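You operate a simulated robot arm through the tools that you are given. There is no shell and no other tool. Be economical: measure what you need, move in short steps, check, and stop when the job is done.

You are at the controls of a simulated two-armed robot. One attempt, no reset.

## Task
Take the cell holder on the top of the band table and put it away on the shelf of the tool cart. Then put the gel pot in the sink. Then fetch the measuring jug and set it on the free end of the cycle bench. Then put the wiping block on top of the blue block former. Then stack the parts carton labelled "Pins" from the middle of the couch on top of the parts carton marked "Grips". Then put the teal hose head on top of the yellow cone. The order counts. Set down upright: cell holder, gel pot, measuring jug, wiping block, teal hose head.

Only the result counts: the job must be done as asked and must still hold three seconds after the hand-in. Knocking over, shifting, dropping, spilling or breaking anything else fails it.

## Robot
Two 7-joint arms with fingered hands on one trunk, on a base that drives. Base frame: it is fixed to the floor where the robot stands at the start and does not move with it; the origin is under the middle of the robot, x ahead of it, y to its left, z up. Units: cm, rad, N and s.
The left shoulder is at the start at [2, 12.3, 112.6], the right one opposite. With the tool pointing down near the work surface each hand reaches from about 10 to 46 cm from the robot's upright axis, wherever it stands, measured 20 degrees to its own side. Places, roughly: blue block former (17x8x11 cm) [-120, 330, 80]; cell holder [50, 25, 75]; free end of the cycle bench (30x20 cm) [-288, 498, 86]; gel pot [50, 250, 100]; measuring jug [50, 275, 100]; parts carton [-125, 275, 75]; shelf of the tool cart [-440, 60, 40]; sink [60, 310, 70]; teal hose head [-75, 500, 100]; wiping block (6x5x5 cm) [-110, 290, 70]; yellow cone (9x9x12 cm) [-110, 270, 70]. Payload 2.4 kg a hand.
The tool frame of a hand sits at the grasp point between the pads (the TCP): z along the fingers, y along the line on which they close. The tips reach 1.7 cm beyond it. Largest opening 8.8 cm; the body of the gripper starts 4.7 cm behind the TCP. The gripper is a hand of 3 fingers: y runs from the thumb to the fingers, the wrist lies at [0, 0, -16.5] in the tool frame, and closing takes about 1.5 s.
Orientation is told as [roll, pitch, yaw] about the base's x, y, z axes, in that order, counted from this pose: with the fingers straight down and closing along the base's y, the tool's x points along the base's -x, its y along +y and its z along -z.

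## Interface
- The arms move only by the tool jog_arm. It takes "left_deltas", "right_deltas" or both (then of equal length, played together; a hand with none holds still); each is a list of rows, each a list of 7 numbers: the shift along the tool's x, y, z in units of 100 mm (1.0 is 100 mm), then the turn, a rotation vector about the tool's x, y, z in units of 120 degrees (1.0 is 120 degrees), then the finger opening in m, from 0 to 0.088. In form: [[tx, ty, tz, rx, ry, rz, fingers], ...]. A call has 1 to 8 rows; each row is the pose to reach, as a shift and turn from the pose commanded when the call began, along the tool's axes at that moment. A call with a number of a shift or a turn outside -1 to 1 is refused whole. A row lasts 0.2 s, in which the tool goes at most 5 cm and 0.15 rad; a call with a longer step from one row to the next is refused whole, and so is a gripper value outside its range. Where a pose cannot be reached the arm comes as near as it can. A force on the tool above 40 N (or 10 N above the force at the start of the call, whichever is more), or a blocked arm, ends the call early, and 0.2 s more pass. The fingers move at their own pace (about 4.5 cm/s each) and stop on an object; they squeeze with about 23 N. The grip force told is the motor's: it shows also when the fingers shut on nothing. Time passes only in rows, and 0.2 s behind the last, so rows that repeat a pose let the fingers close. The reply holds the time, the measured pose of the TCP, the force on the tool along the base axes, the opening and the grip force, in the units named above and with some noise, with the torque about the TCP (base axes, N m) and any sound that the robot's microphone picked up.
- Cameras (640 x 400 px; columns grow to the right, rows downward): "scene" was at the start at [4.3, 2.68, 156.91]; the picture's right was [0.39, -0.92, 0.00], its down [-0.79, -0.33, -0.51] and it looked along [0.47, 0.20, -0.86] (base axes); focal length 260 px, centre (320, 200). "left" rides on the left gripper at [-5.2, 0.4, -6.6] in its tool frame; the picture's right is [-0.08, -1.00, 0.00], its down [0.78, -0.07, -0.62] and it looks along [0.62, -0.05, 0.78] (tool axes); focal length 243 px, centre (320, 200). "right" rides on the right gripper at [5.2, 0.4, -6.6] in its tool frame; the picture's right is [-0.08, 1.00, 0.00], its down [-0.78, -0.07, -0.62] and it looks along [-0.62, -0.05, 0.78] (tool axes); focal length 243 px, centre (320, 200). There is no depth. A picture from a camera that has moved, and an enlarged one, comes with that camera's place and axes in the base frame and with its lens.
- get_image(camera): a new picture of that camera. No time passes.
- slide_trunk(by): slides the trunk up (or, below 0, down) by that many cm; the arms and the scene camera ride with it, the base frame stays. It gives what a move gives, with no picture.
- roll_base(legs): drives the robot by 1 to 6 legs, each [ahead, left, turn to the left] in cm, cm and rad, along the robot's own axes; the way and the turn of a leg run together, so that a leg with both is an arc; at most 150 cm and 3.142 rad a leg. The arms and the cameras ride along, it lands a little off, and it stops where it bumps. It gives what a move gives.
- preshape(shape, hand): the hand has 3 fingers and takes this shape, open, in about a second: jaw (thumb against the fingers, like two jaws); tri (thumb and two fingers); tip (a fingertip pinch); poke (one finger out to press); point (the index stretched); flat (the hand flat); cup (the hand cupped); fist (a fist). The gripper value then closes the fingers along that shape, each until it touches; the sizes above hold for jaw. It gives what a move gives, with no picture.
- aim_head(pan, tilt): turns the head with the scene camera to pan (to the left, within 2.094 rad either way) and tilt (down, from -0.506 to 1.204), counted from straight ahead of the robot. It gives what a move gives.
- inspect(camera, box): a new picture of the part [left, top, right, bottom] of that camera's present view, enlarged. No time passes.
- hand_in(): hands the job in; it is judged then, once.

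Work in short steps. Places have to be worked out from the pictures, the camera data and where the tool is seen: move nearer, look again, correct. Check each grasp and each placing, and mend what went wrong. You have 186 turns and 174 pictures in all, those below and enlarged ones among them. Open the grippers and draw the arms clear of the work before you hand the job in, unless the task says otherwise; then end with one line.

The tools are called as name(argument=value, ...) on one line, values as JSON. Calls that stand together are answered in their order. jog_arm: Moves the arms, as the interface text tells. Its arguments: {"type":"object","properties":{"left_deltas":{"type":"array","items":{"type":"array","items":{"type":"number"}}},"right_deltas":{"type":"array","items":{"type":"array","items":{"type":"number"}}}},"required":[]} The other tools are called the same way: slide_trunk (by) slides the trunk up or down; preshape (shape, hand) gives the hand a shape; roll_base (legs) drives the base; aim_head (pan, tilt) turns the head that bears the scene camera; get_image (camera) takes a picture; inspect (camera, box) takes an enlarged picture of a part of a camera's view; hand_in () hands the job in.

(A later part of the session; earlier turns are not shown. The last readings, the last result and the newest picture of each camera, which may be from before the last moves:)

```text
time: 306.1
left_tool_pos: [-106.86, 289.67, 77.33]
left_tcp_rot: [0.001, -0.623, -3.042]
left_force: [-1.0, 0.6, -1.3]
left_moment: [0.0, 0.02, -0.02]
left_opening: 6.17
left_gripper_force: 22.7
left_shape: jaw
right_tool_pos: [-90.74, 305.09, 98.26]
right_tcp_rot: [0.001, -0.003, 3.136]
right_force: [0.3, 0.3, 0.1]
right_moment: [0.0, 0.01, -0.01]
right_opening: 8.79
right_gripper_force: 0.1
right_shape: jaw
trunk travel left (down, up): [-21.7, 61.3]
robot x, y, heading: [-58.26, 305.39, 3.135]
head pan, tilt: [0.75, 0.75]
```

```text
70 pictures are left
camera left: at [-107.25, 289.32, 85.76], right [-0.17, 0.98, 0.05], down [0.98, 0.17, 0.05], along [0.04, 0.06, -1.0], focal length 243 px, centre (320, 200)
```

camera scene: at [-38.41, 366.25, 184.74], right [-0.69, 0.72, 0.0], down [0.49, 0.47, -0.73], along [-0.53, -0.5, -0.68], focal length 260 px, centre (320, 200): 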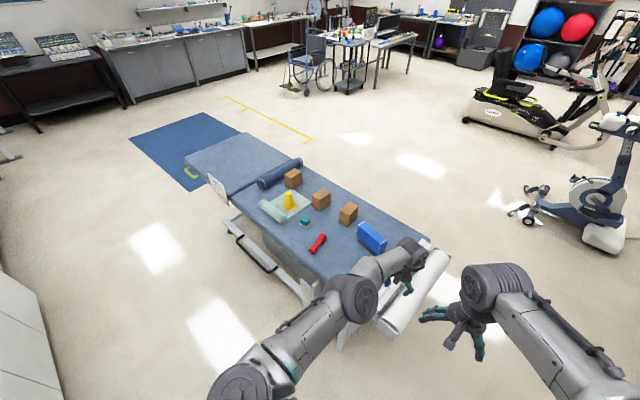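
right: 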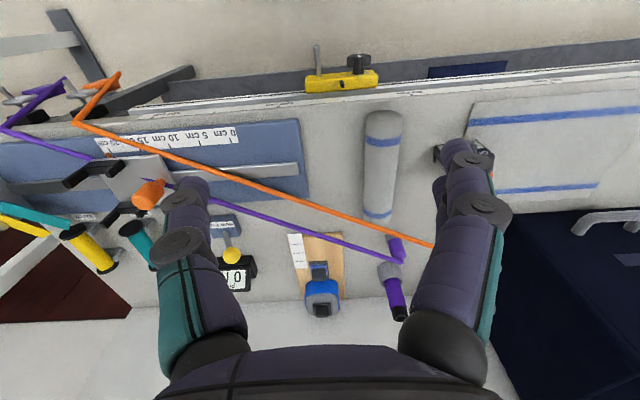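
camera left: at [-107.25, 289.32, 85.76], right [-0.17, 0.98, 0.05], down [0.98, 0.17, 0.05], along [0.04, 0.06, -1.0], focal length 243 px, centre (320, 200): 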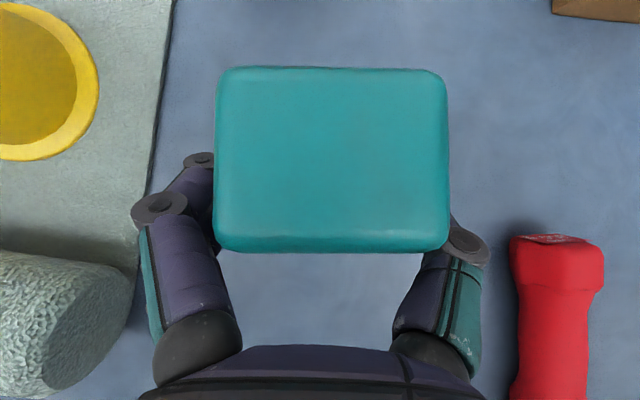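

Held level. Raise 18, drive ahead 7 and right 36.5, and extend the arm 8 to hover over the former.

slide_trunk(by=18)

roll_base(legs=[[0, -36.5, 0], [6, 0, 0]])

jog_arm(left_deltas=[[-0.165, 0, 0.113, 0, 0, 0, 0.03], [-0.33, 0, 0.226, 0, 0, 0, 0.03], [-0.495, 0, 0.339, 0, 0, 0, 0.03], [-0.66, 0, 0.452, 0, 0, 0, 0.03]])

get_image(camera="left")

get_image(camera="scene")

```text
time: 308.1
left_tool_pos: [-106.71, 289.83, 95.32]
left_tcp_rot: [-0.001, -0.622, -3.04]
left_force: [0.1, 0.2, 0.2]
left_moment: [-0.04, 0.0, 0.03]
left_opening: 6.17
left_gripper_force: 23.1
left_shape: jaw
right_tool_pos: [-90.78, 305.04, 116.16]
right_tcp_rot: [0.001, -0.003, 3.138]
right_force: [-0.4, -0.2, 0.7]
right_moment: [0.02, 0.02, -0.03]
right_opening: 8.8
right_gripper_force: 0.1
right_shape: jaw
trunk travel left (down, up): [-39.7, 43.3]
robot x, y, heading: [-58.16, 305.24, 3.135]
head pan, tilt: [0.75, 0.75]
```

```text
time: 311.0
left_tool_pos: [-111.88, 329.64, 95.42]
left_tcp_rot: [0.0, -0.623, -3.075]
left_force: [-0.2, -0.1, -0.9]
left_moment: [-0.04, 0.0, 0.0]
left_opening: 6.17
left_gripper_force: 22.5
left_shape: jaw
right_tool_pos: [-95.08, 344.23, 116.31]
right_tcp_rot: [0.001, -0.003, 3.104]
right_force: [-0.2, 1.2, -0.2]
right_moment: [-0.01, -0.01, 0.02]
right_opening: 8.8
right_gripper_force: 0.1
right_shape: jaw
trunk travel left (down, up): [-39.7, 43.3]
robot x, y, heading: [-62.63, 343.62, 3.103]
head pan, tilt: [0.75, 0.75]
```

```text
time: 312.0
left_tool_pos: [-119.76, 328.98, 95.32]
left_tcp_rot: [0.0, -0.619, -3.073]
left_force: [-0.1, 0.6, -0.8]
left_moment: [0.0, 0.01, -0.04]
left_opening: 6.08
left_gripper_force: 23.0
left_shape: jaw
right_tool_pos: [-95.13, 344.38, 116.21]
right_tcp_rot: [-0.001, -0.003, 3.102]
right_force: [-0.3, 0.5, -0.2]
right_moment: [-0.03, 0.02, -0.03]
right_opening: 8.79
right_gripper_force: 0.0
right_shape: jaw
trunk travel left (down, up): [-39.7, 43.3]
robot x, y, heading: [-62.4, 343.2, 3.101]
head pan, tilt: [0.75, 0.75]
```

```text
69 pictures are left
camera left: at [-120.2, 328.53, 103.74], right [-0.13, 0.99, 0.05], down [0.99, 0.13, 0.05], along [0.05, 0.06, -1.0], focal length 243 px, centre (320, 200)
```

left: 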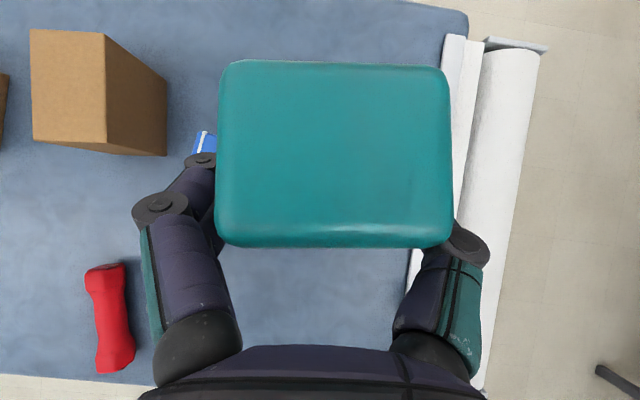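

```text
68 pictures are left
camera scene: at [-66.86, 338.11, 164.76], right [-0.65, 0.76, 0.0], down [0.52, 0.44, -0.73], along [-0.55, -0.48, -0.68], focal length 260 px, centre (320, 200)
```

scene: 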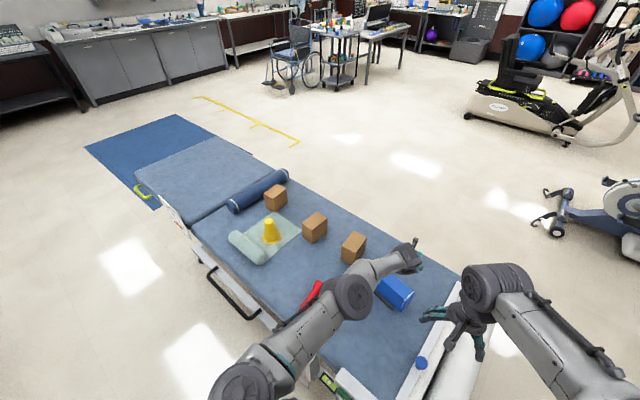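

Zoom on the former relative to the hand.

inspect(camera="scene", box=[340, 230, 460, 330])

```text
4.00 times, centred on (400, 280) of scene
camera zoom: at [-66.86, 338.11, 164.76], right [-0.65, 0.76, 0.0], down [0.52, 0.44, -0.73], along [-0.55, -0.48, -0.68], focal length 1042 px, centre (0, -120)
```

zoom: 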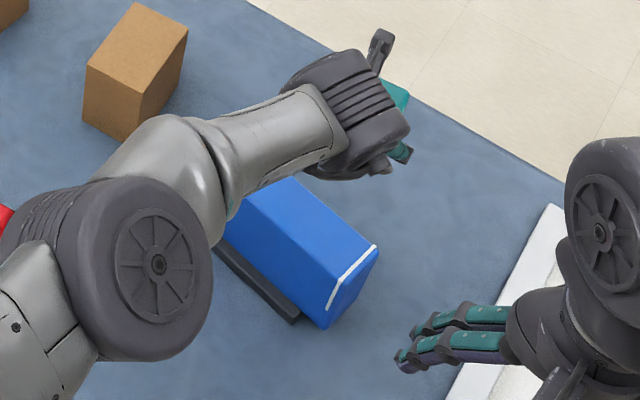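

Use the right-hand camera for another view of the former.

get_image(camera="right")

```text
66 pictures are left
camera right: at [-89.98, 343.62, 122.9], right [-0.13, -0.99, 0.0], down [-0.78, 0.1, 0.62], along [-0.62, 0.08, -0.78], focal length 243 px, centre (320, 200)
```

right: 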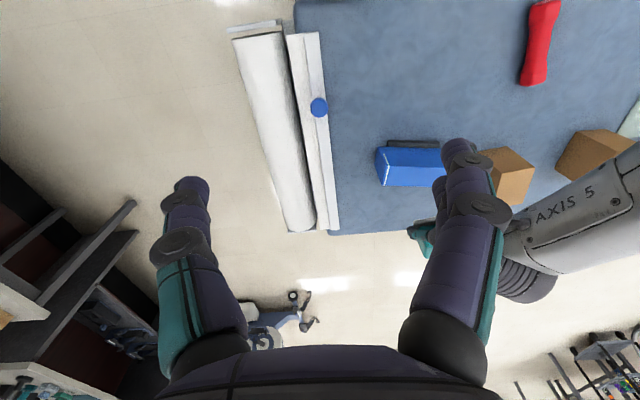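

Former top: x -113.3…-121.5, y 318…335, z≈80, centre ~[-118.2,326.2]. The held block centre is ~[-121,329.1]. Shift back 2.8, left 2.9, lower 9.

jog_arm(left_deltas=[[0.115, 0.145, -0.08, 0, 0, 0, 0.03], [0.228, 0.29, -0.163, 0, 0, 0, 0.03]])

slide_trunk(by=-8.5)

get_image(camera="left")

inspect(camera="scene", box=[320, 200, 460, 330])

```text
time: 312.6
left_tool_pos: [-116.76, 326.48, 95.56]
left_tcp_rot: [-0.003, -0.621, -3.077]
left_force: [0.0, 0.5, -1.1]
left_moment: [0.02, -0.03, -0.01]
left_opening: 6.08
left_gripper_force: 22.9
left_shape: jaw
right_tool_pos: [-95.19, 344.39, 116.27]
right_tcp_rot: [0.002, -0.002, 3.097]
right_force: [0.1, -0.7, -0.3]
right_moment: [-0.01, -0.02, 0.01]
right_opening: 8.79
right_gripper_force: 0.1
right_shape: jaw
trunk travel left (down, up): [-39.7, 43.3]
robot x, y, heading: [-62.72, 343.56, 3.105]
head pan, tilt: [0.75, 0.75]
```

```text
time: 313.8
left_tool_pos: [-116.89, 326.14, 87.03]
left_tcp_rot: [-0.001, -0.622, -3.078]
left_force: [-0.8, 0.0, -0.5]
left_moment: [0.01, -0.02, 0.0]
left_opening: 6.12
left_gripper_force: 23.1
left_shape: jaw
right_tool_pos: [-95.1, 344.36, 107.78]
right_tcp_rot: [0.001, -0.001, 3.099]
right_force: [-0.1, 0.9, -0.6]
right_moment: [-0.03, 0.0, 0.0]
right_opening: 8.81
right_gripper_force: 0.2
right_shape: jaw
trunk travel left (down, up): [-31.2, 51.8]
robot x, y, heading: [-62.6, 343.6, 3.096]
head pan, tilt: [0.75, 0.75]
```

```text
65 pictures are left
camera left: at [-117.18, 325.76, 95.42], right [-0.13, 0.99, 0.05], down [0.99, 0.13, 0.05], along [0.04, 0.06, -1.0], focal length 243 px, centre (320, 200)
```

left: 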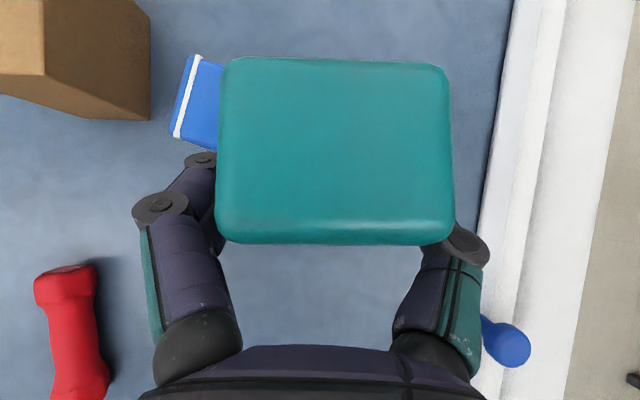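

```text
3.08 times, centred on (390, 265) of scene
camera zoom: at [-66.78, 338.02, 156.27], right [-0.65, 0.76, 0.0], down [0.52, 0.44, -0.73], along [-0.56, -0.47, -0.68], focal length 802 px, centre (105, 0)
```

zoom: 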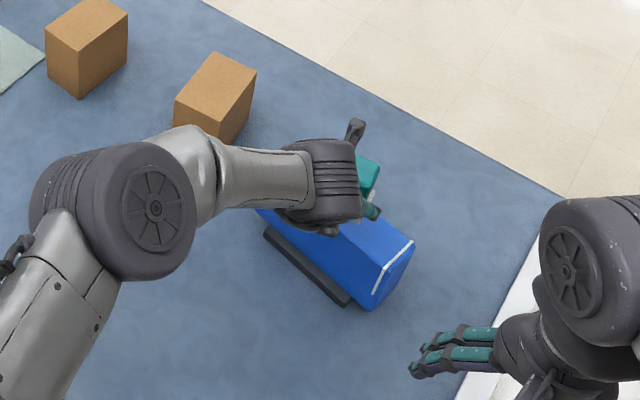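

The former's cross-section is unclear (could be slanted). Raise and back off 16 cm to view it unobstructed.

slide_trunk(by=10)

roll_base(legs=[[0, 22, 0.04]])

aim_head(pan=-0.1, tilt=0.9)

get_image(camera="scene")

get_image(camera="left")

```text
time: 315.2
left_tool_pos: [-116.85, 326.59, 96.95]
left_tcp_rot: [0.0, -0.621, -3.085]
left_force: [-1.1, 0.5, -1.2]
left_moment: [-0.02, 0.02, -0.02]
left_opening: 6.09
left_gripper_force: 22.7
left_shape: jaw
right_tool_pos: [-95.1, 344.66, 117.61]
right_tcp_rot: [0.002, -0.002, 3.092]
right_force: [-0.7, 0.2, -0.6]
right_moment: [-0.05, 0.04, -0.01]
right_opening: 8.77
right_gripper_force: 0.0
right_shape: jaw
trunk travel left (down, up): [-41.2, 41.8]
robot x, y, heading: [-62.78, 343.44, 3.09]
head pan, tilt: [0.75, 0.75]
```

```text
time: 316.1
left_tool_pos: [-117.01, 325.55, 96.84]
left_tcp_rot: [0.0, -0.619, -3.107]
left_force: [-0.6, -0.4, -0.3]
left_moment: [0.0, -0.02, -0.02]
left_opening: 6.07
left_gripper_force: 22.8
left_shape: jaw
right_tool_pos: [-94.92, 342.9, 117.78]
right_tcp_rot: [0.0, -0.002, 3.067]
right_force: [0.4, 0.9, -0.3]
right_moment: [0.02, 0.01, -0.03]
right_opening: 8.8
right_gripper_force: 0.1
right_shape: jaw
trunk travel left (down, up): [-41.2, 41.8]
robot x, y, heading: [-62.43, 341.45, 3.071]
head pan, tilt: [0.75, 0.75]
stopped in leg 1: the robot was blocked; the commanded pose is now the measured one
```

```text
time: 317.2
left_tool_pos: [-117.1, 325.58, 96.96]
left_tcp_rot: [0.0, -0.622, -3.108]
left_force: [1.9, -0.2, -1.2]
left_moment: [0.04, 0.04, 0.04]
left_opening: 6.09
left_gripper_force: 23.0
left_shape: jaw
right_tool_pos: [-94.85, 343.01, 117.83]
right_tcp_rot: [0.001, -0.002, 3.068]
right_force: [0.8, -0.4, 0.7]
right_moment: [0.01, 0.0, 0.02]
right_opening: 8.76
right_gripper_force: 0.0
right_shape: jaw
trunk travel left (down, up): [-41.2, 41.8]
robot x, y, heading: [-62.33, 341.15, 3.066]
head pan, tilt: [-0.099, 0.901]
```

```text
63 pictures are left
camera scene: at [-67.75, 342.41, 165.07], right [0.17, 0.99, 0.0], down [0.77, -0.13, -0.62], along [-0.61, 0.11, -0.78], focal length 260 px, centre (320, 200)
```

scene: 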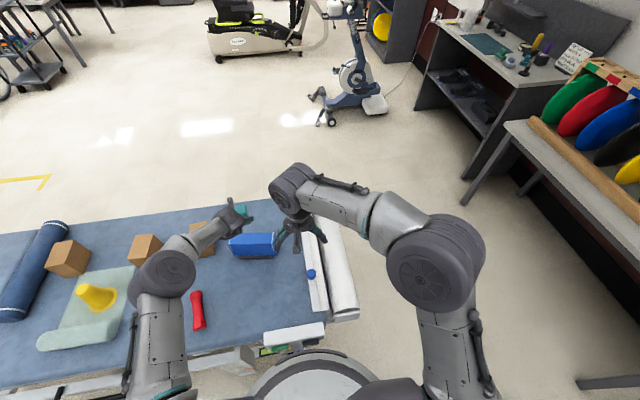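

```text
62 pictures are left
camera left: at [-117.48, 325.12, 105.35], right [-0.1, 0.99, 0.05], down [0.99, 0.1, 0.05], along [0.05, 0.05, -1.0], focal length 243 px, centre (320, 200)
```

left: 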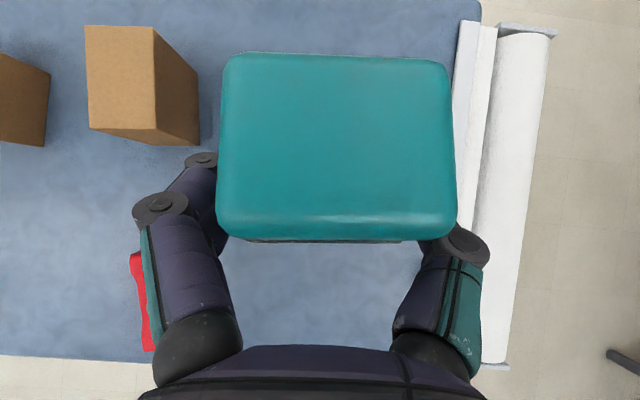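

Base touched something on its left (couch frame); I'll back off before strafing left again. First zoom on the former.

inspect(camera="scene", box=[200, 190, 340, 290])

```text
4.00 times, centred on (270, 240) of scene
camera zoom: at [-67.75, 342.41, 165.07], right [0.17, 0.99, 0.0], down [0.77, -0.13, -0.62], along [-0.61, 0.11, -0.78], focal length 1042 px, centre (520, 40)
```

zoom: 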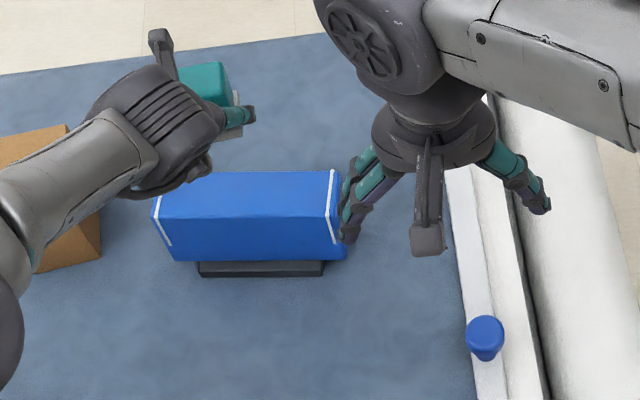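

Now clear: the top face is ~17×5 at z≈80, centre ~[-120.65,325.9], yaw -0.157. Rotate the hand by -0.19, advance 2.15, then lower 12.

jog_arm(left_deltas=[[-0.09, 0.005, 0.06, 0.026, 0, 0.037, 0.03], [-0.175, 0.01, 0.125, 0.0527, 0, 0.0739, 0.03]])

slide_trunk(by=-11)

get_image(camera="left")

inspect(camera="scene", box=[200, 190, 340, 290])

```text
time: 317.9
left_tool_pos: [-119.03, 325.53, 96.91]
left_tcp_rot: [0.001, -0.621, 2.985]
left_force: [0.1, 0.4, -0.5]
left_moment: [-0.01, -0.03, 0.02]
left_opening: 5.99
left_gripper_force: 23.6
left_shape: jaw
right_tool_pos: [-94.87, 343.0, 117.74]
right_tcp_rot: [0.002, -0.002, 3.07]
right_force: [-0.1, -0.1, 0.1]
right_moment: [-0.03, -0.01, 0.02]
right_opening: 8.78
right_gripper_force: 0.1
right_shape: jaw
trunk travel left (down, up): [-41.2, 41.8]
robot x, y, heading: [-62.32, 341.36, 3.07]
head pan, tilt: [-0.099, 0.901]
```

```text
time: 319.3
left_tool_pos: [-119.26, 325.49, 85.96]
left_tcp_rot: [0.002, -0.621, 2.984]
left_force: [-0.2, -0.4, -1.2]
left_moment: [0.0, -0.01, 0.01]
left_opening: 5.98
left_gripper_force: 23.0
left_shape: jaw
right_tool_pos: [-94.7, 343.11, 106.82]
right_tcp_rot: [0.002, -0.002, 3.068]
right_force: [0.3, -0.1, -0.3]
right_moment: [-0.01, 0.0, 0.02]
right_opening: 8.78
right_gripper_force: 0.1
right_shape: jaw
trunk travel left (down, up): [-30.2, 52.8]
robot x, y, heading: [-62.44, 341.36, 3.074]
head pan, tilt: [-0.099, 0.901]
```

```text
60 pictures are left
camera left: at [-119.64, 325.08, 94.36], right [0.09, 0.99, 0.05], down [0.99, -0.09, 0.05], along [0.05, 0.04, -1.0], focal length 243 px, centre (320, 200)
```

left: 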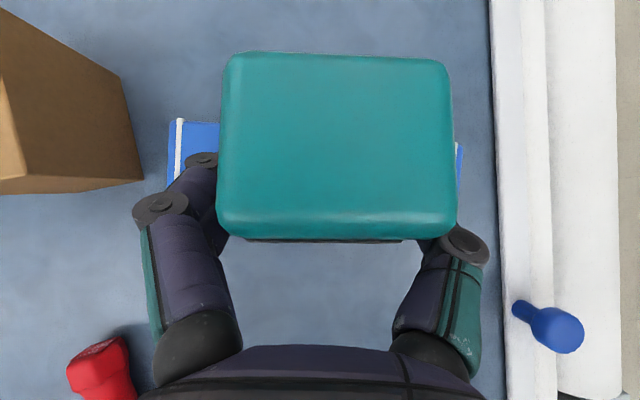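

```text
4.00 times, centred on (270, 240) of scene
camera zoom: at [-67.74, 342.42, 154.07], right [0.17, 0.99, 0.0], down [0.77, -0.14, -0.62], along [-0.61, 0.11, -0.78], focal length 1042 px, centre (520, 40)
```

zoom: 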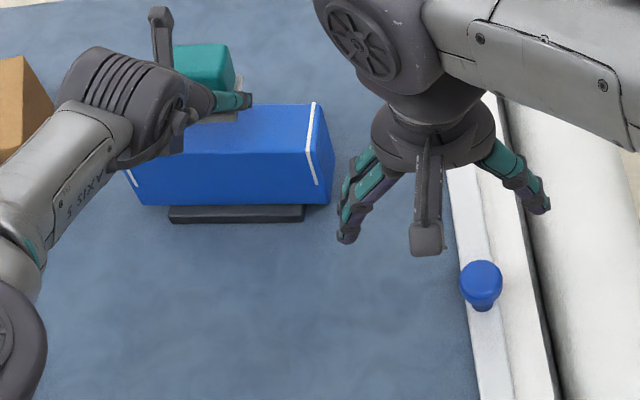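

Block needs ~0.9 cm more forward to centre on the 5 cm top. Adjust and lower in steps.

jog_arm(left_deltas=[[-0.073, 0, 0.052, 0, 0, 0, 0.03]])

slide_trunk(by=-2)

slide_trunk(by=-0.7)

inspect(camera="scene", box=[200, 180, 300, 260])

```text
time: 319.7
left_tool_pos: [-120.0, 325.61, 85.86]
left_tcp_rot: [0.003, -0.62, 2.988]
left_force: [0.1, -0.5, -1.0]
left_moment: [0.01, 0.01, 0.01]
left_opening: 5.98
left_gripper_force: 23.2
left_shape: jaw
right_tool_pos: [-94.78, 343.06, 106.77]
right_tcp_rot: [0.001, -0.001, 3.067]
right_force: [1.0, -0.1, -0.1]
right_moment: [0.01, -0.04, 0.0]
right_opening: 8.78
right_gripper_force: 0.1
right_shape: jaw
trunk travel left (down, up): [-30.2, 52.8]
robot x, y, heading: [-62.31, 341.32, 3.069]
head pan, tilt: [-0.099, 0.901]
```

```text
time: 320.3
left_tool_pos: [-120.04, 325.63, 83.86]
left_tcp_rot: [-0.001, -0.619, 2.987]
left_force: [0.1, -0.3, -0.2]
left_moment: [0.01, -0.03, 0.04]
left_opening: 5.95
left_gripper_force: 23.1
left_shape: jaw
right_tool_pos: [-94.81, 343.12, 104.72]
right_tcp_rot: [0.002, -0.003, 3.067]
right_force: [-0.1, -0.6, 0.1]
right_moment: [0.05, 0.04, 0.03]
right_opening: 8.8
right_gripper_force: 0.0
right_shape: jaw
trunk travel left (down, up): [-28.2, 54.8]
robot x, y, heading: [-61.85, 340.95, 3.07]
head pan, tilt: [-0.099, 0.901]
```

```text
time: 320.9
left_tool_pos: [-120.11, 325.56, 83.24]
left_tcp_rot: [0.0, -0.619, 2.985]
left_force: [-0.4, -0.5, -0.8]
left_moment: [-0.01, 0.02, 0.02]
left_opening: 5.98
left_gripper_force: 22.4
left_shape: jaw
right_tool_pos: [-94.81, 343.04, 104.09]
right_tcp_rot: [0.003, -0.004, 3.068]
right_force: [0.3, 0.1, -0.5]
right_moment: [0.0, -0.02, -0.01]
right_opening: 8.75
right_gripper_force: 0.1
right_shape: jaw
trunk travel left (down, up): [-27.5, 55.5]
robot x, y, heading: [-61.93, 341.1, 3.074]
head pan, tilt: [-0.099, 0.901]
```

```text
5.00 times, centred on (250, 220) of scene
camera zoom: at [-67.74, 342.42, 151.36], right [0.17, 0.99, 0.0], down [0.77, -0.13, -0.62], along [-0.61, 0.11, -0.78], focal length 1303 px, centre (670, 100)
```

zoom: 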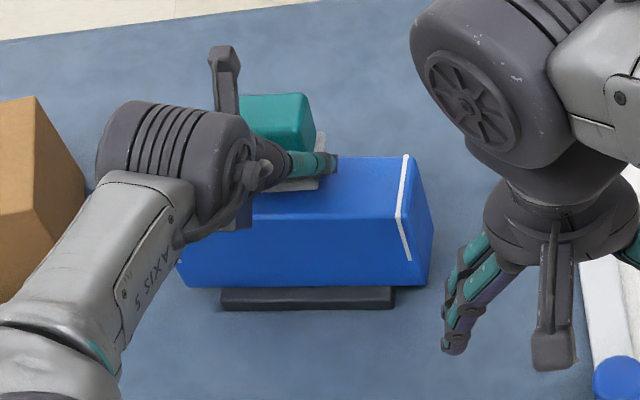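

Base of the block is over the middle of the top. Lower further gently.

slide_trunk(by=-0.6)

slide_trunk(by=-0.5)

```text
time: 321.4
left_tool_pos: [-120.15, 325.47, 82.53]
left_tcp_rot: [0.0, -0.621, 2.988]
left_force: [-0.9, -1.2, 3.4]
left_moment: [-0.13, 0.05, -0.04]
left_opening: 5.96
left_gripper_force: 22.7
left_shape: jaw
right_tool_pos: [-94.83, 343.11, 103.49]
right_tcp_rot: [0.002, -0.003, 3.068]
right_force: [0.7, 0.0, -0.7]
right_moment: [0.0, 0.0, 0.0]
right_opening: 8.82
right_gripper_force: 0.2
right_shape: jaw
trunk travel left (down, up): [-26.9, 56.1]
robot x, y, heading: [-62.44, 340.95, 3.065]
head pan, tilt: [-0.099, 0.901]
```

```text
time: 322.0
left_tool_pos: [-120.13, 325.5, 82.53]
left_tcp_rot: [0.004, -0.631, 2.984]
left_force: [-8.9, -2.1, 29.7]
left_moment: [-0.87, 0.38, -0.22]
left_opening: 5.92
left_gripper_force: 23.1
left_shape: jaw
right_tool_pos: [-94.71, 343.08, 102.97]
right_tcp_rot: [0.001, -0.004, 3.069]
right_force: [-0.7, 0.7, -0.4]
right_moment: [0.03, 0.01, 0.01]
right_opening: 8.79
right_gripper_force: 0.0
right_shape: jaw
trunk travel left (down, up): [-26.4, 56.6]
robot x, y, heading: [-62.13, 341.05, 3.072]
head pan, tilt: [-0.099, 0.901]
```

Contact. Ease up 0.45, open, view.

slide_trunk(by=0.45)

jog_arm(left_deltas=[[0, 0, 0, 0, 0, 0, 0.064], [0, 0, 0, 0, 0, 0, 0.072], [0, 0, 0, 0, 0, 0, 0.08], [0, 0, 0, 0, 0, 0, 0.088], [0, 0, 0, 0, 0, 0, 0.088]])

get_image(camera="left")

```text
time: 322.5
left_tool_pos: [-120.07, 325.47, 82.55]
left_tcp_rot: [0.001, -0.619, 2.986]
left_force: [-1.9, -1.8, 14.2]
left_moment: [-0.42, 0.12, 0.01]
left_opening: 5.91
left_gripper_force: 22.9
left_shape: jaw
right_tool_pos: [-94.58, 343.06, 103.49]
right_tcp_rot: [-0.001, -0.003, 3.067]
right_force: [0.0, 0.3, -0.1]
right_moment: [-0.01, -0.02, -0.01]
right_opening: 8.8
right_gripper_force: 0.0
right_shape: jaw
trunk travel left (down, up): [-26.8, 56.2]
robot x, y, heading: [-62.25, 341.24, 3.069]
head pan, tilt: [-0.099, 0.901]
```

```text
time: 323.7
left_tool_pos: [-120.1, 325.61, 82.5]
left_tcp_rot: [0.0, -0.621, 2.987]
left_force: [0.5, 0.7, 0.3]
left_moment: [-0.03, 0.04, -0.01]
left_opening: 8.78
left_gripper_force: 0.1
left_shape: jaw
right_tool_pos: [-94.76, 342.97, 103.49]
right_tcp_rot: [0.0, -0.001, 3.067]
right_force: [0.1, -0.6, 0.9]
right_moment: [-0.01, 0.0, 0.02]
right_opening: 8.79
right_gripper_force: 0.1
right_shape: jaw
trunk travel left (down, up): [-26.8, 56.2]
robot x, y, heading: [-61.97, 341.37, 3.068]
head pan, tilt: [-0.099, 0.901]
```

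```text
57 pictures are left
camera left: at [-120.58, 325.21, 90.94], right [0.09, 1.0, 0.05], down [0.99, -0.09, 0.05], along [0.06, 0.04, -1.0], focal length 243 px, centre (320, 200)
```

left: 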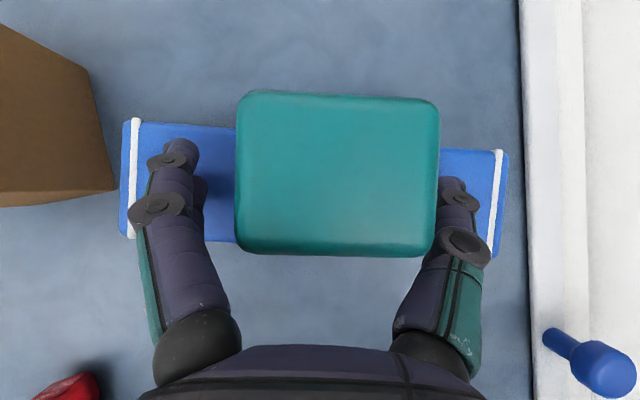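

Released; block rests centred on the former. Rise and verify.

slide_trunk(by=3)

slide_trunk(by=14)

get_image(camera="left")

inspect(camera="scene", box=[30, 180, 310, 340])

```text
time: 324.5
left_tool_pos: [-120.13, 325.56, 85.44]
left_tcp_rot: [0.001, -0.619, 2.986]
left_force: [-0.5, -0.1, 0.3]
left_moment: [-0.05, 0.03, -0.03]
left_opening: 8.79
left_gripper_force: 0.0
left_shape: jaw
right_tool_pos: [-94.82, 342.91, 106.45]
right_tcp_rot: [0.003, -0.002, 3.068]
right_force: [-0.4, -1.2, -0.4]
right_moment: [-0.03, 0.0, 0.01]
right_opening: 8.8
right_gripper_force: 0.0
right_shape: jaw
trunk travel left (down, up): [-29.8, 53.2]
robot x, y, heading: [-62.37, 341.32, 3.069]
head pan, tilt: [-0.099, 0.901]
```

```text
time: 326.1
left_tool_pos: [-120.04, 325.44, 99.53]
left_tcp_rot: [-0.001, -0.62, 2.986]
left_force: [-0.2, 0.5, 0.0]
left_moment: [-0.02, 0.01, 0.03]
left_opening: 8.8
left_gripper_force: 0.0
left_shape: jaw
right_tool_pos: [-94.84, 343.03, 120.33]
right_tcp_rot: [0.001, -0.001, 3.069]
right_force: [0.0, 0.5, -0.2]
right_moment: [0.01, -0.01, 0.02]
right_opening: 8.8
right_gripper_force: 0.1
right_shape: jaw
trunk travel left (down, up): [-43.8, 39.2]
robot x, y, heading: [-62.19, 340.79, 3.071]
head pan, tilt: [-0.099, 0.901]
```

```text
56 pictures are left
camera left: at [-120.6, 325.21, 107.95], right [0.09, 0.99, 0.05], down [0.99, -0.09, 0.05], along [0.06, 0.04, -1.0], focal length 243 px, centre (320, 200)
```

left: 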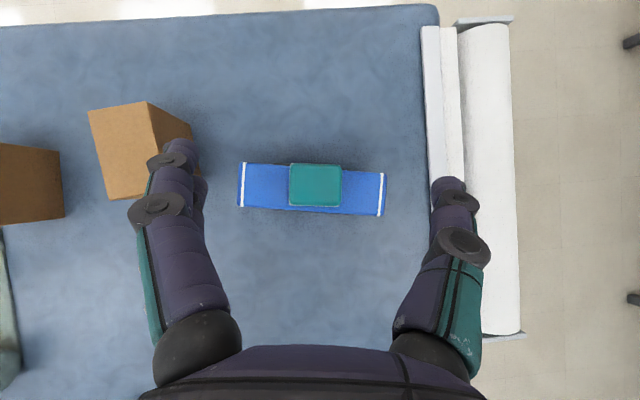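

```text
2.29 times, centred on (170, 260) of scene
camera zoom: at [-67.75, 342.42, 167.71], right [0.17, 0.99, 0.0], down [0.77, -0.13, -0.62], along [-0.61, 0.11, -0.78], focal length 596 px, centre (663, 63)
```

zoom: 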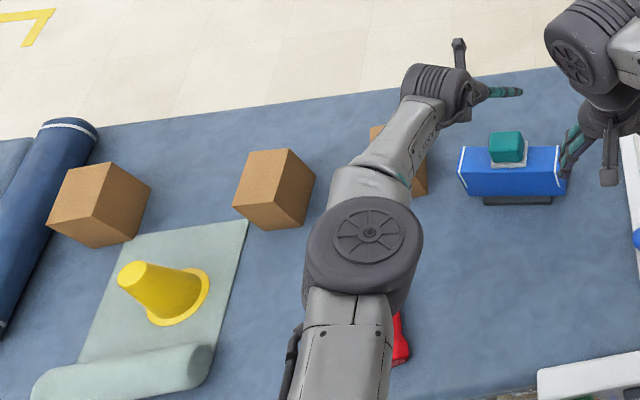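

Block is well placed. The carton labels aren't visible from the east, so drive around the north end to the couch's west side.

roll_base(legs=[[-18, 0, 0.07], [0, -75, 0], [150, 0, 0], [25, 0, 0], [0, 0, 3.13], [0, -105, 0]])

aim_head(pan=-0.35, tilt=0.75)

get_image(camera="scene")

```text
time: 352.0
left_tool_pos: [-157.76, 323.04, 99.58]
left_tcp_rot: [0.003, -0.619, -0.039]
left_force: [-0.4, -0.1, 0.0]
left_moment: [0.02, 0.0, 0.02]
left_opening: 8.8
left_gripper_force: 0.0
left_shape: jaw
right_tool_pos: [-180.85, 302.65, 120.41]
right_tcp_rot: [0.001, -0.003, 0.045]
right_force: [-0.3, 0.2, -0.3]
right_moment: [0.03, 0.0, 0.01]
right_opening: 8.81
right_gripper_force: 0.1
right_shape: jaw
trunk travel left (down, up): [-43.8, 39.2]
robot x, y, heading: [-213.41, 300.7, 0.048]
head pan, tilt: [-0.099, 0.901]
```

```text
time: 352.8
left_tool_pos: [-157.49, 323.17, 99.43]
left_tcp_rot: [0.0, -0.619, -0.038]
left_force: [0.3, 0.6, 0.5]
left_moment: [0.01, -0.01, 0.0]
left_opening: 8.78
left_gripper_force: 0.1
left_shape: jaw
right_tool_pos: [-180.79, 302.7, 120.41]
right_tcp_rot: [0.001, -0.002, 0.045]
right_force: [-0.1, -0.5, 0.2]
right_moment: [0.01, 0.02, 0.01]
right_opening: 8.79
right_gripper_force: 0.1
right_shape: jaw
trunk travel left (down, up): [-43.8, 39.2]
robot x, y, heading: [-213.1, 300.58, 0.047]
head pan, tilt: [-0.351, 0.75]
```

```text
54 pictures are left
camera scene: at [-207.26, 298.15, 168.9], right [-0.3, -0.95, 0.0], down [-0.65, 0.21, -0.73], along [0.7, -0.22, -0.68], focal length 260 px, centre (320, 200)
```

scene: 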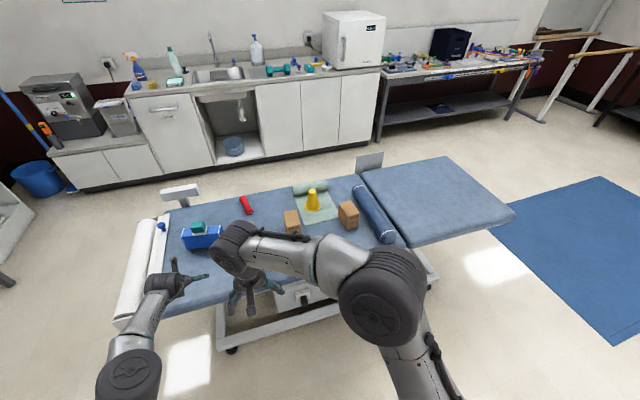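

inspect(camera="scene", box=[220, 180, 400, 280])

get_image(camera="right")

```text
3.56 times, centred on (310, 230) of scene
camera zoom: at [-207.26, 298.15, 168.9], right [-0.3, -0.95, 0.0], down [-0.65, 0.21, -0.73], along [0.7, -0.22, -0.68], focal length 926 px, centre (356, 93)
```

zoom: 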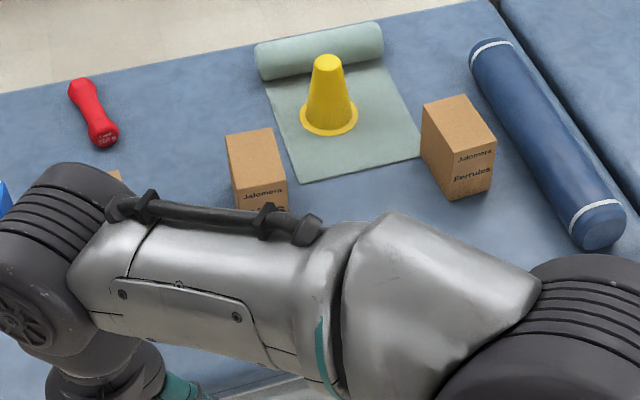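

```text
52 pictures are left
camera right: at [-185.95, 302.9, 127.04], right [0.04, 1.0, 0.0], down [0.78, -0.03, 0.62], along [0.62, -0.02, -0.78], focal length 243 px, centre (320, 200)
```

right: 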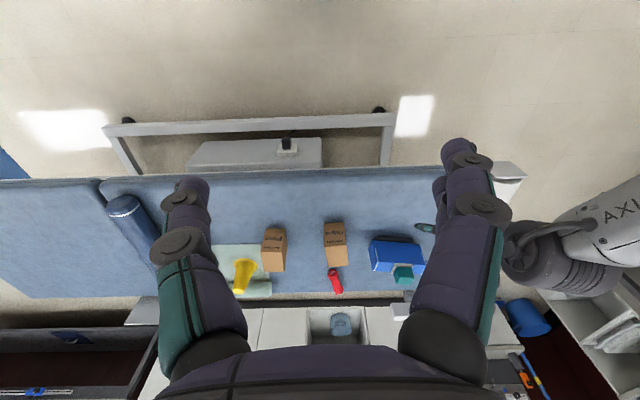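

The south carton reads "Ferrules". Zoom the right camera on the other two.

inspect(camera="right", box=[250, 210, 360, 280])

```text
5.71 times, centred on (305, 245) of right
camera zoom: at [-185.95, 302.9, 127.04], right [0.04, 1.0, 0.0], down [0.78, -0.03, 0.62], along [0.62, -0.02, -0.78], focal length 1386 px, centre (406, -57)
```

zoom: 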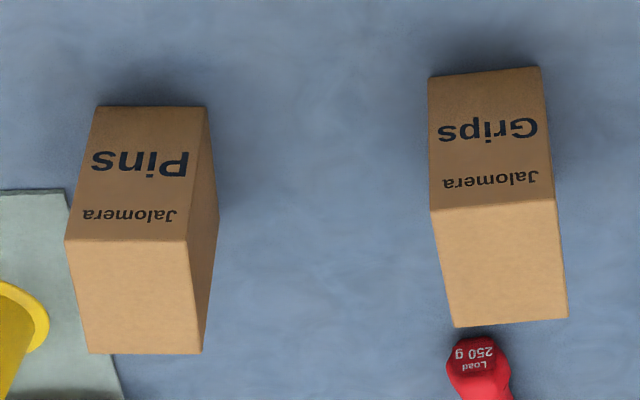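

Middle carton is "Pins" ([-122.8,285.7], 6.5 wide, top z≈79); north one is "Grips" ([-125.2,306.1], top z≈79, yaw +0.1). Move the left hand above Pins.

roll_base(legs=[[0, -39.2, 0], [32.5, 0, 0]])

get_image(camera="left")

```text
time: 357.0
left_tool_pos: [-123.33, 284.35, 99.41]
left_tcp_rot: [0.001, -0.62, -0.045]
left_force: [-0.4, 0.2, -0.6]
left_moment: [0.03, -0.04, 0.01]
left_opening: 8.82
left_gripper_force: 0.1
left_shape: jaw
right_tool_pos: [-146.6, 264.18, 120.37]
right_tcp_rot: [0.001, 0.001, 0.038]
right_force: [-0.2, -0.8, 0.2]
right_moment: [0.04, 0.02, 0.0]
right_opening: 8.78
right_gripper_force: 0.0
right_shape: jaw
trunk travel left (down, up): [-43.8, 39.2]
robot x, y, heading: [-179.04, 262.11, 0.03]
head pan, tilt: [-0.351, 0.75]
```

```text
50 pictures are left
camera left: at [-123.04, 284.8, 107.92], right [0.02, -1.0, 0.05], down [-1.0, -0.02, 0.05], along [-0.05, -0.05, -1.0], focal length 243 px, centre (320, 200)
```

left: 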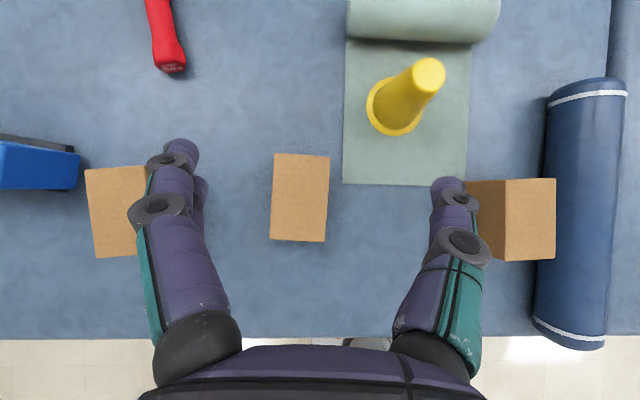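

Pins is centred at [-124.2,285.7]; shift left 1.3 and lower 22.

jog_arm(left_deltas=[[0.02, 0.13, -0.015, 0, 0, 0, 0.088]])

slide_trunk(by=-20)

get_image(camera="left")

```text
time: 357.4
left_tool_pos: [-123.68, 285.75, 99.51]
left_tcp_rot: [0.001, -0.62, -0.046]
left_force: [-0.5, -0.3, 0.6]
left_moment: [0.01, 0.01, -0.01]
left_opening: 8.8
left_gripper_force: 0.0
left_shape: jaw
right_tool_pos: [-146.64, 264.25, 120.41]
right_tcp_rot: [-0.001, -0.002, 0.036]
right_force: [0.1, -0.2, -1.7]
right_moment: [-0.02, -0.01, 0.01]
right_opening: 8.81
right_gripper_force: 0.0
right_shape: jaw
trunk travel left (down, up): [-43.8, 39.2]
robot x, y, heading: [-178.79, 262.58, 0.033]
head pan, tilt: [-0.351, 0.75]
```

```text
time: 359.6
left_tool_pos: [-123.66, 285.78, 79.44]
left_tcp_rot: [0.0, -0.621, -0.046]
left_force: [-0.3, 0.3, -0.1]
left_moment: [-0.04, -0.02, -0.03]
left_opening: 8.78
left_gripper_force: 0.1
left_shape: jaw
right_tool_pos: [-146.68, 264.3, 100.4]
right_tcp_rot: [0.002, -0.001, 0.039]
right_force: [0.0, 0.9, -0.8]
right_moment: [-0.03, 0.01, 0.01]
right_opening: 8.77
right_gripper_force: 0.1
right_shape: jaw
trunk travel left (down, up): [-23.8, 59.2]
robot x, y, heading: [-178.84, 262.82, 0.034]
head pan, tilt: [-0.351, 0.75]
```

```text
49 pictures are left
camera left: at [-123.31, 286.14, 87.88], right [0.02, -1.0, 0.05], down [-1.0, -0.02, 0.05], along [-0.05, -0.05, -1.0], focal length 243 px, centre (320, 200)
```

left: 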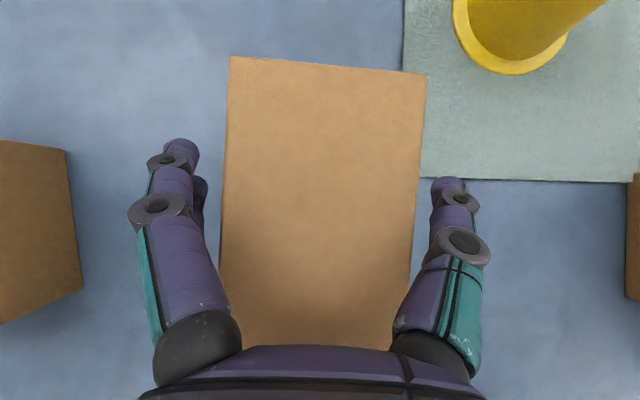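

Centred. Lower 1.7 and close, then lift.

slide_trunk(by=-1.7)

jog_arm(left_deltas=[[0, 0, 0, 0, 0, 0, 0.07], [0, 0, 0, 0, 0, 0, 0.04], [0, 0, 0, 0, 0, 0, 0.03], [0, 0, 0, 0, 0, 0, 0.03], [0, 0, 0, 0, 0, 0, 0.03], [0, 0, 0, 0, 0, 0, 0.03]])

slide_trunk(by=3)

get_image(camera="left")

get_image(camera="right")

```text
time: 360.2
left_tool_pos: [-123.77, 285.78, 78.11]
left_tcp_rot: [0.001, -0.626, -0.046]
left_force: [3.0, 0.7, 25.1]
left_moment: [0.16, 0.58, -0.13]
left_opening: 8.73
left_gripper_force: 0.1
left_shape: jaw
right_tool_pos: [-146.65, 264.21, 98.75]
right_tcp_rot: [0.002, -0.004, 0.037]
right_force: [-0.1, -0.1, 0.8]
right_moment: [0.0, -0.01, 0.03]
right_opening: 8.81
right_gripper_force: 0.1
right_shape: jaw
trunk travel left (down, up): [-22.1, 60.9]
robot x, y, heading: [-179.01, 262.32, 0.033]
head pan, tilt: [-0.351, 0.75]
```

```text
time: 361.6
left_tool_pos: [-123.68, 285.68, 78.0]
left_tcp_rot: [0.002, -0.625, -0.046]
left_force: [7.6, 5.0, 29.3]
left_moment: [0.34, 0.73, -0.14]
left_opening: 6.33
left_gripper_force: 22.7
left_shape: jaw
right_tool_pos: [-146.77, 264.15, 98.72]
right_tcp_rot: [0.002, -0.004, 0.036]
right_force: [0.2, 0.6, 0.4]
right_moment: [-0.01, 0.02, 0.0]
right_opening: 8.79
right_gripper_force: 0.1
right_shape: jaw
trunk travel left (down, up): [-22.1, 60.9]
robot x, y, heading: [-179.28, 262.08, 0.036]
head pan, tilt: [-0.351, 0.75]
```

```text
time: 362.3
left_tool_pos: [-123.66, 285.68, 80.7]
left_tcp_rot: [-0.001, -0.618, -0.046]
left_force: [-0.1, 0.9, -1.0]
left_moment: [-0.02, -0.01, -0.02]
left_opening: 6.36
left_gripper_force: 22.7
left_shape: jaw
right_tool_pos: [-146.6, 264.23, 101.72]
right_tcp_rot: [0.0, -0.001, 0.038]
right_force: [-0.6, -0.9, -0.5]
right_moment: [-0.02, -0.04, 0.01]
right_opening: 8.82
right_gripper_force: 0.1
right_shape: jaw
trunk travel left (down, up): [-25.1, 57.9]
robot x, y, heading: [-179.6, 262.62, 0.034]
head pan, tilt: [-0.351, 0.75]
```

```text
48 pictures are left
camera left: at [-123.32, 286.11, 89.08], right [0.02, -1.0, 0.05], down [-1.0, -0.02, 0.05], along [-0.05, -0.05, -1.0], focal length 243 px, centre (320, 200)
```

left: 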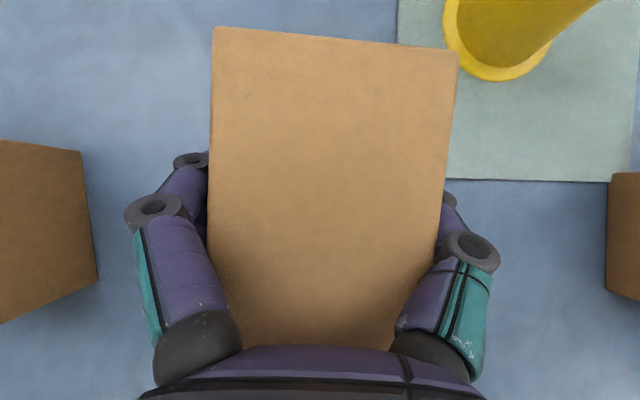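

```text
47 pictures are left
camera right: at [-151.84, 264.41, 108.33], right [0.05, 1.0, 0.0], down [0.78, -0.04, 0.62], along [0.62, -0.03, -0.78], focal length 243 px, centre (320, 200)
```

right: 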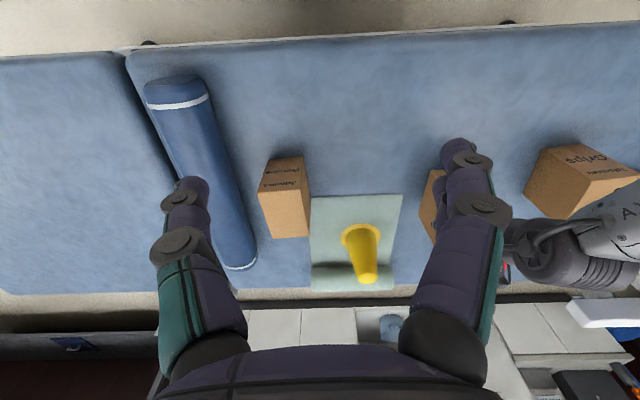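

Pins lifted level. Raise 14 and look at Grips from the left camera.

slide_trunk(by=15)

roll_base(legs=[[0, 6, 0]])

get_image(camera="left")

```text
time: 364.1
left_tool_pos: [-123.66, 285.66, 95.63]
left_tcp_rot: [-0.001, -0.619, -0.046]
left_force: [-0.7, -0.4, -1.8]
left_moment: [-0.01, 0.01, 0.0]
left_opening: 6.35
left_gripper_force: 22.9
left_shape: jaw
right_tool_pos: [-146.65, 264.18, 116.67]
right_tcp_rot: [0.001, -0.001, 0.036]
right_force: [-0.5, 0.0, 0.1]
right_moment: [0.01, 0.01, -0.03]
right_opening: 8.78
right_gripper_force: 0.0
right_shape: jaw
trunk travel left (down, up): [-40.1, 42.9]
robot x, y, heading: [-179.41, 262.33, 0.034]
head pan, tilt: [-0.351, 0.75]
```

```text
time: 365.1
left_tool_pos: [-123.89, 291.78, 95.61]
left_tcp_rot: [-0.003, -0.62, -0.044]
left_force: [-0.3, 0.7, -1.5]
left_moment: [0.01, -0.04, 0.01]
left_opening: 6.33
left_gripper_force: 22.6
left_shape: jaw
right_tool_pos: [-146.82, 270.31, 116.67]
right_tcp_rot: [0.0, -0.002, 0.038]
right_force: [0.6, 0.6, 0.3]
right_moment: [-0.03, 0.01, -0.03]
right_opening: 8.77
right_gripper_force: 0.1
right_shape: jaw
trunk travel left (down, up): [-40.1, 42.9]
robot x, y, heading: [-179.47, 268.47, 0.04]
head pan, tilt: [-0.351, 0.75]
```

```text
46 pictures are left
camera left: at [-123.53, 292.25, 104.13], right [0.02, -1.0, 0.05], down [-1.0, -0.02, 0.05], along [-0.05, -0.05, -1.0], focal length 243 px, centre (320, 200)
```

left: 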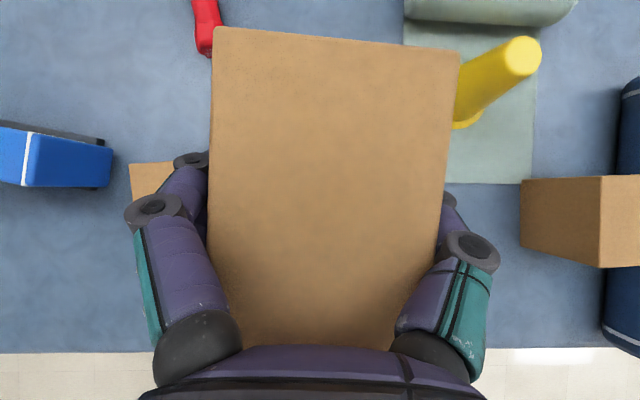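

Grips centre ≈[-126.3,306.8], yaw ~+0.13. Move over it and rotate the hand +0.18 to align.

roll_base(legs=[[-1.35, 15.1, 0]])

jog_arm(left_deltas=[[0, 0, 0, -0.025, 0, -0.035, 0.03], [0, 0, 0, -0.05, 0, -0.07, 0.03]])

aim_head(pan=0.3, tilt=0.8)

get_image(camera="right")

get_image(camera="scene")

```text
time: 366.4
left_tool_pos: [-125.88, 306.77, 95.66]
left_tcp_rot: [-0.004, -0.62, -0.043]
left_force: [-0.6, -0.8, -1.9]
left_moment: [-0.01, -0.04, 0.0]
left_opening: 6.36
left_gripper_force: 23.4
left_shape: jaw
right_tool_pos: [-148.7, 285.37, 116.68]
right_tcp_rot: [-0.002, -0.002, 0.036]
right_force: [-0.1, -0.3, -0.7]
right_moment: [0.03, -0.03, -0.01]
right_opening: 8.79
right_gripper_force: 0.0
right_shape: jaw
trunk travel left (down, up): [-40.1, 42.9]
robot x, y, heading: [-181.11, 283.56, 0.034]
head pan, tilt: [-0.351, 0.75]
```

```text
time: 367.0
left_tool_pos: [-125.69, 306.77, 95.74]
left_tcp_rot: [0.003, -0.619, 0.136]
left_force: [-0.2, 0.0, -1.8]
left_moment: [-0.03, 0.03, 0.0]
left_opening: 6.36
left_gripper_force: 23.0
left_shape: jaw
right_tool_pos: [-148.87, 285.17, 116.6]
right_tcp_rot: [0.002, -0.002, 0.039]
right_force: [0.5, -0.4, 0.9]
right_moment: [0.03, 0.04, 0.02]
right_opening: 8.83
right_gripper_force: 0.0
right_shape: jaw
trunk travel left (down, up): [-40.1, 42.9]
robot x, y, heading: [-181.13, 283.11, 0.035]
head pan, tilt: [-0.351, 0.75]
```

```text
time: 368.1
left_tool_pos: [-125.72, 306.77, 95.74]
left_tcp_rot: [-0.002, -0.619, 0.135]
left_force: [0.2, 0.3, -1.5]
left_moment: [-0.01, 0.03, -0.01]
left_opening: 6.33
left_gripper_force: 23.0
left_shape: jaw
right_tool_pos: [-148.7, 285.11, 116.79]
right_tcp_rot: [0.001, -0.002, 0.039]
right_force: [0.1, 0.7, 0.5]
right_moment: [-0.02, -0.01, -0.01]
right_opening: 8.76
right_gripper_force: 0.1
right_shape: jaw
trunk travel left (down, up): [-40.1, 42.9]
robot x, y, heading: [-181.3, 283.4, 0.041]
head pan, tilt: [0.3, 0.799]
```

```text
45 pictures are left
camera right: at [-153.98, 285.4, 123.34], right [0.05, 1.0, 0.0], down [0.78, -0.04, 0.62], along [0.62, -0.03, -0.78], focal length 243 px, centre (320, 200)
```

right: 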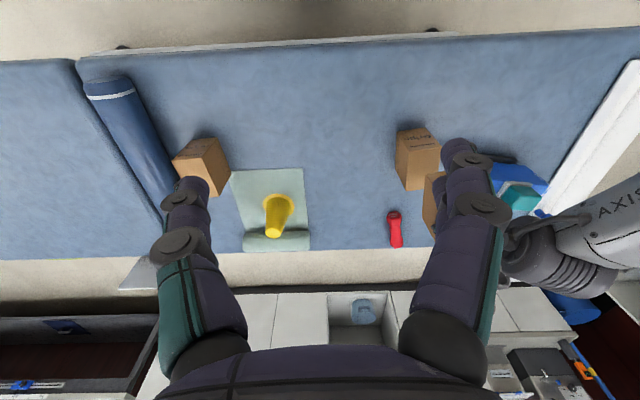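

```text
44 pictures are left
camera scene: at [-175.59, 285.99, 164.81], right [0.33, -0.94, 0.0], down [-0.68, -0.24, -0.7], along [0.66, 0.23, -0.72], focal length 260 px, centre (320, 200)
```

scene: 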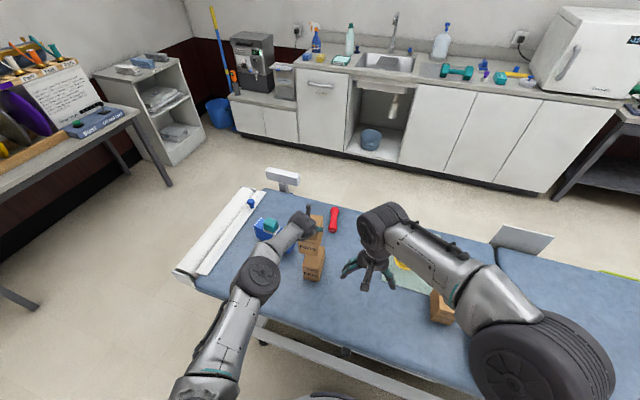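

Zoom to check alignment, then lower.

inspect(camera="scene", box=[260, 190, 370, 300])

```text
3.64 times, centred on (315, 245) of scene
camera zoom: at [-175.59, 285.99, 164.81], right [0.33, -0.94, 0.0], down [-0.68, -0.24, -0.7], along [0.66, 0.23, -0.72], focal length 947 px, centre (338, 36)
```

zoom: 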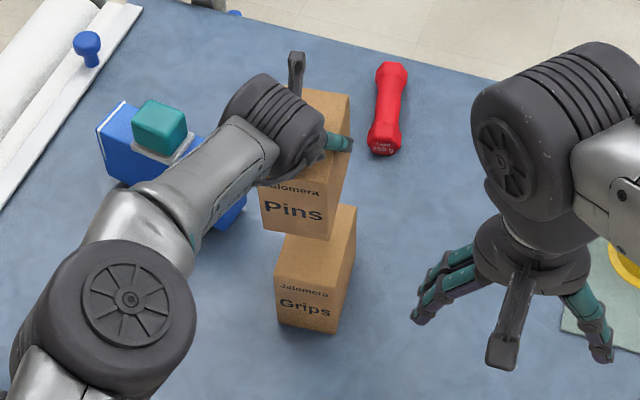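

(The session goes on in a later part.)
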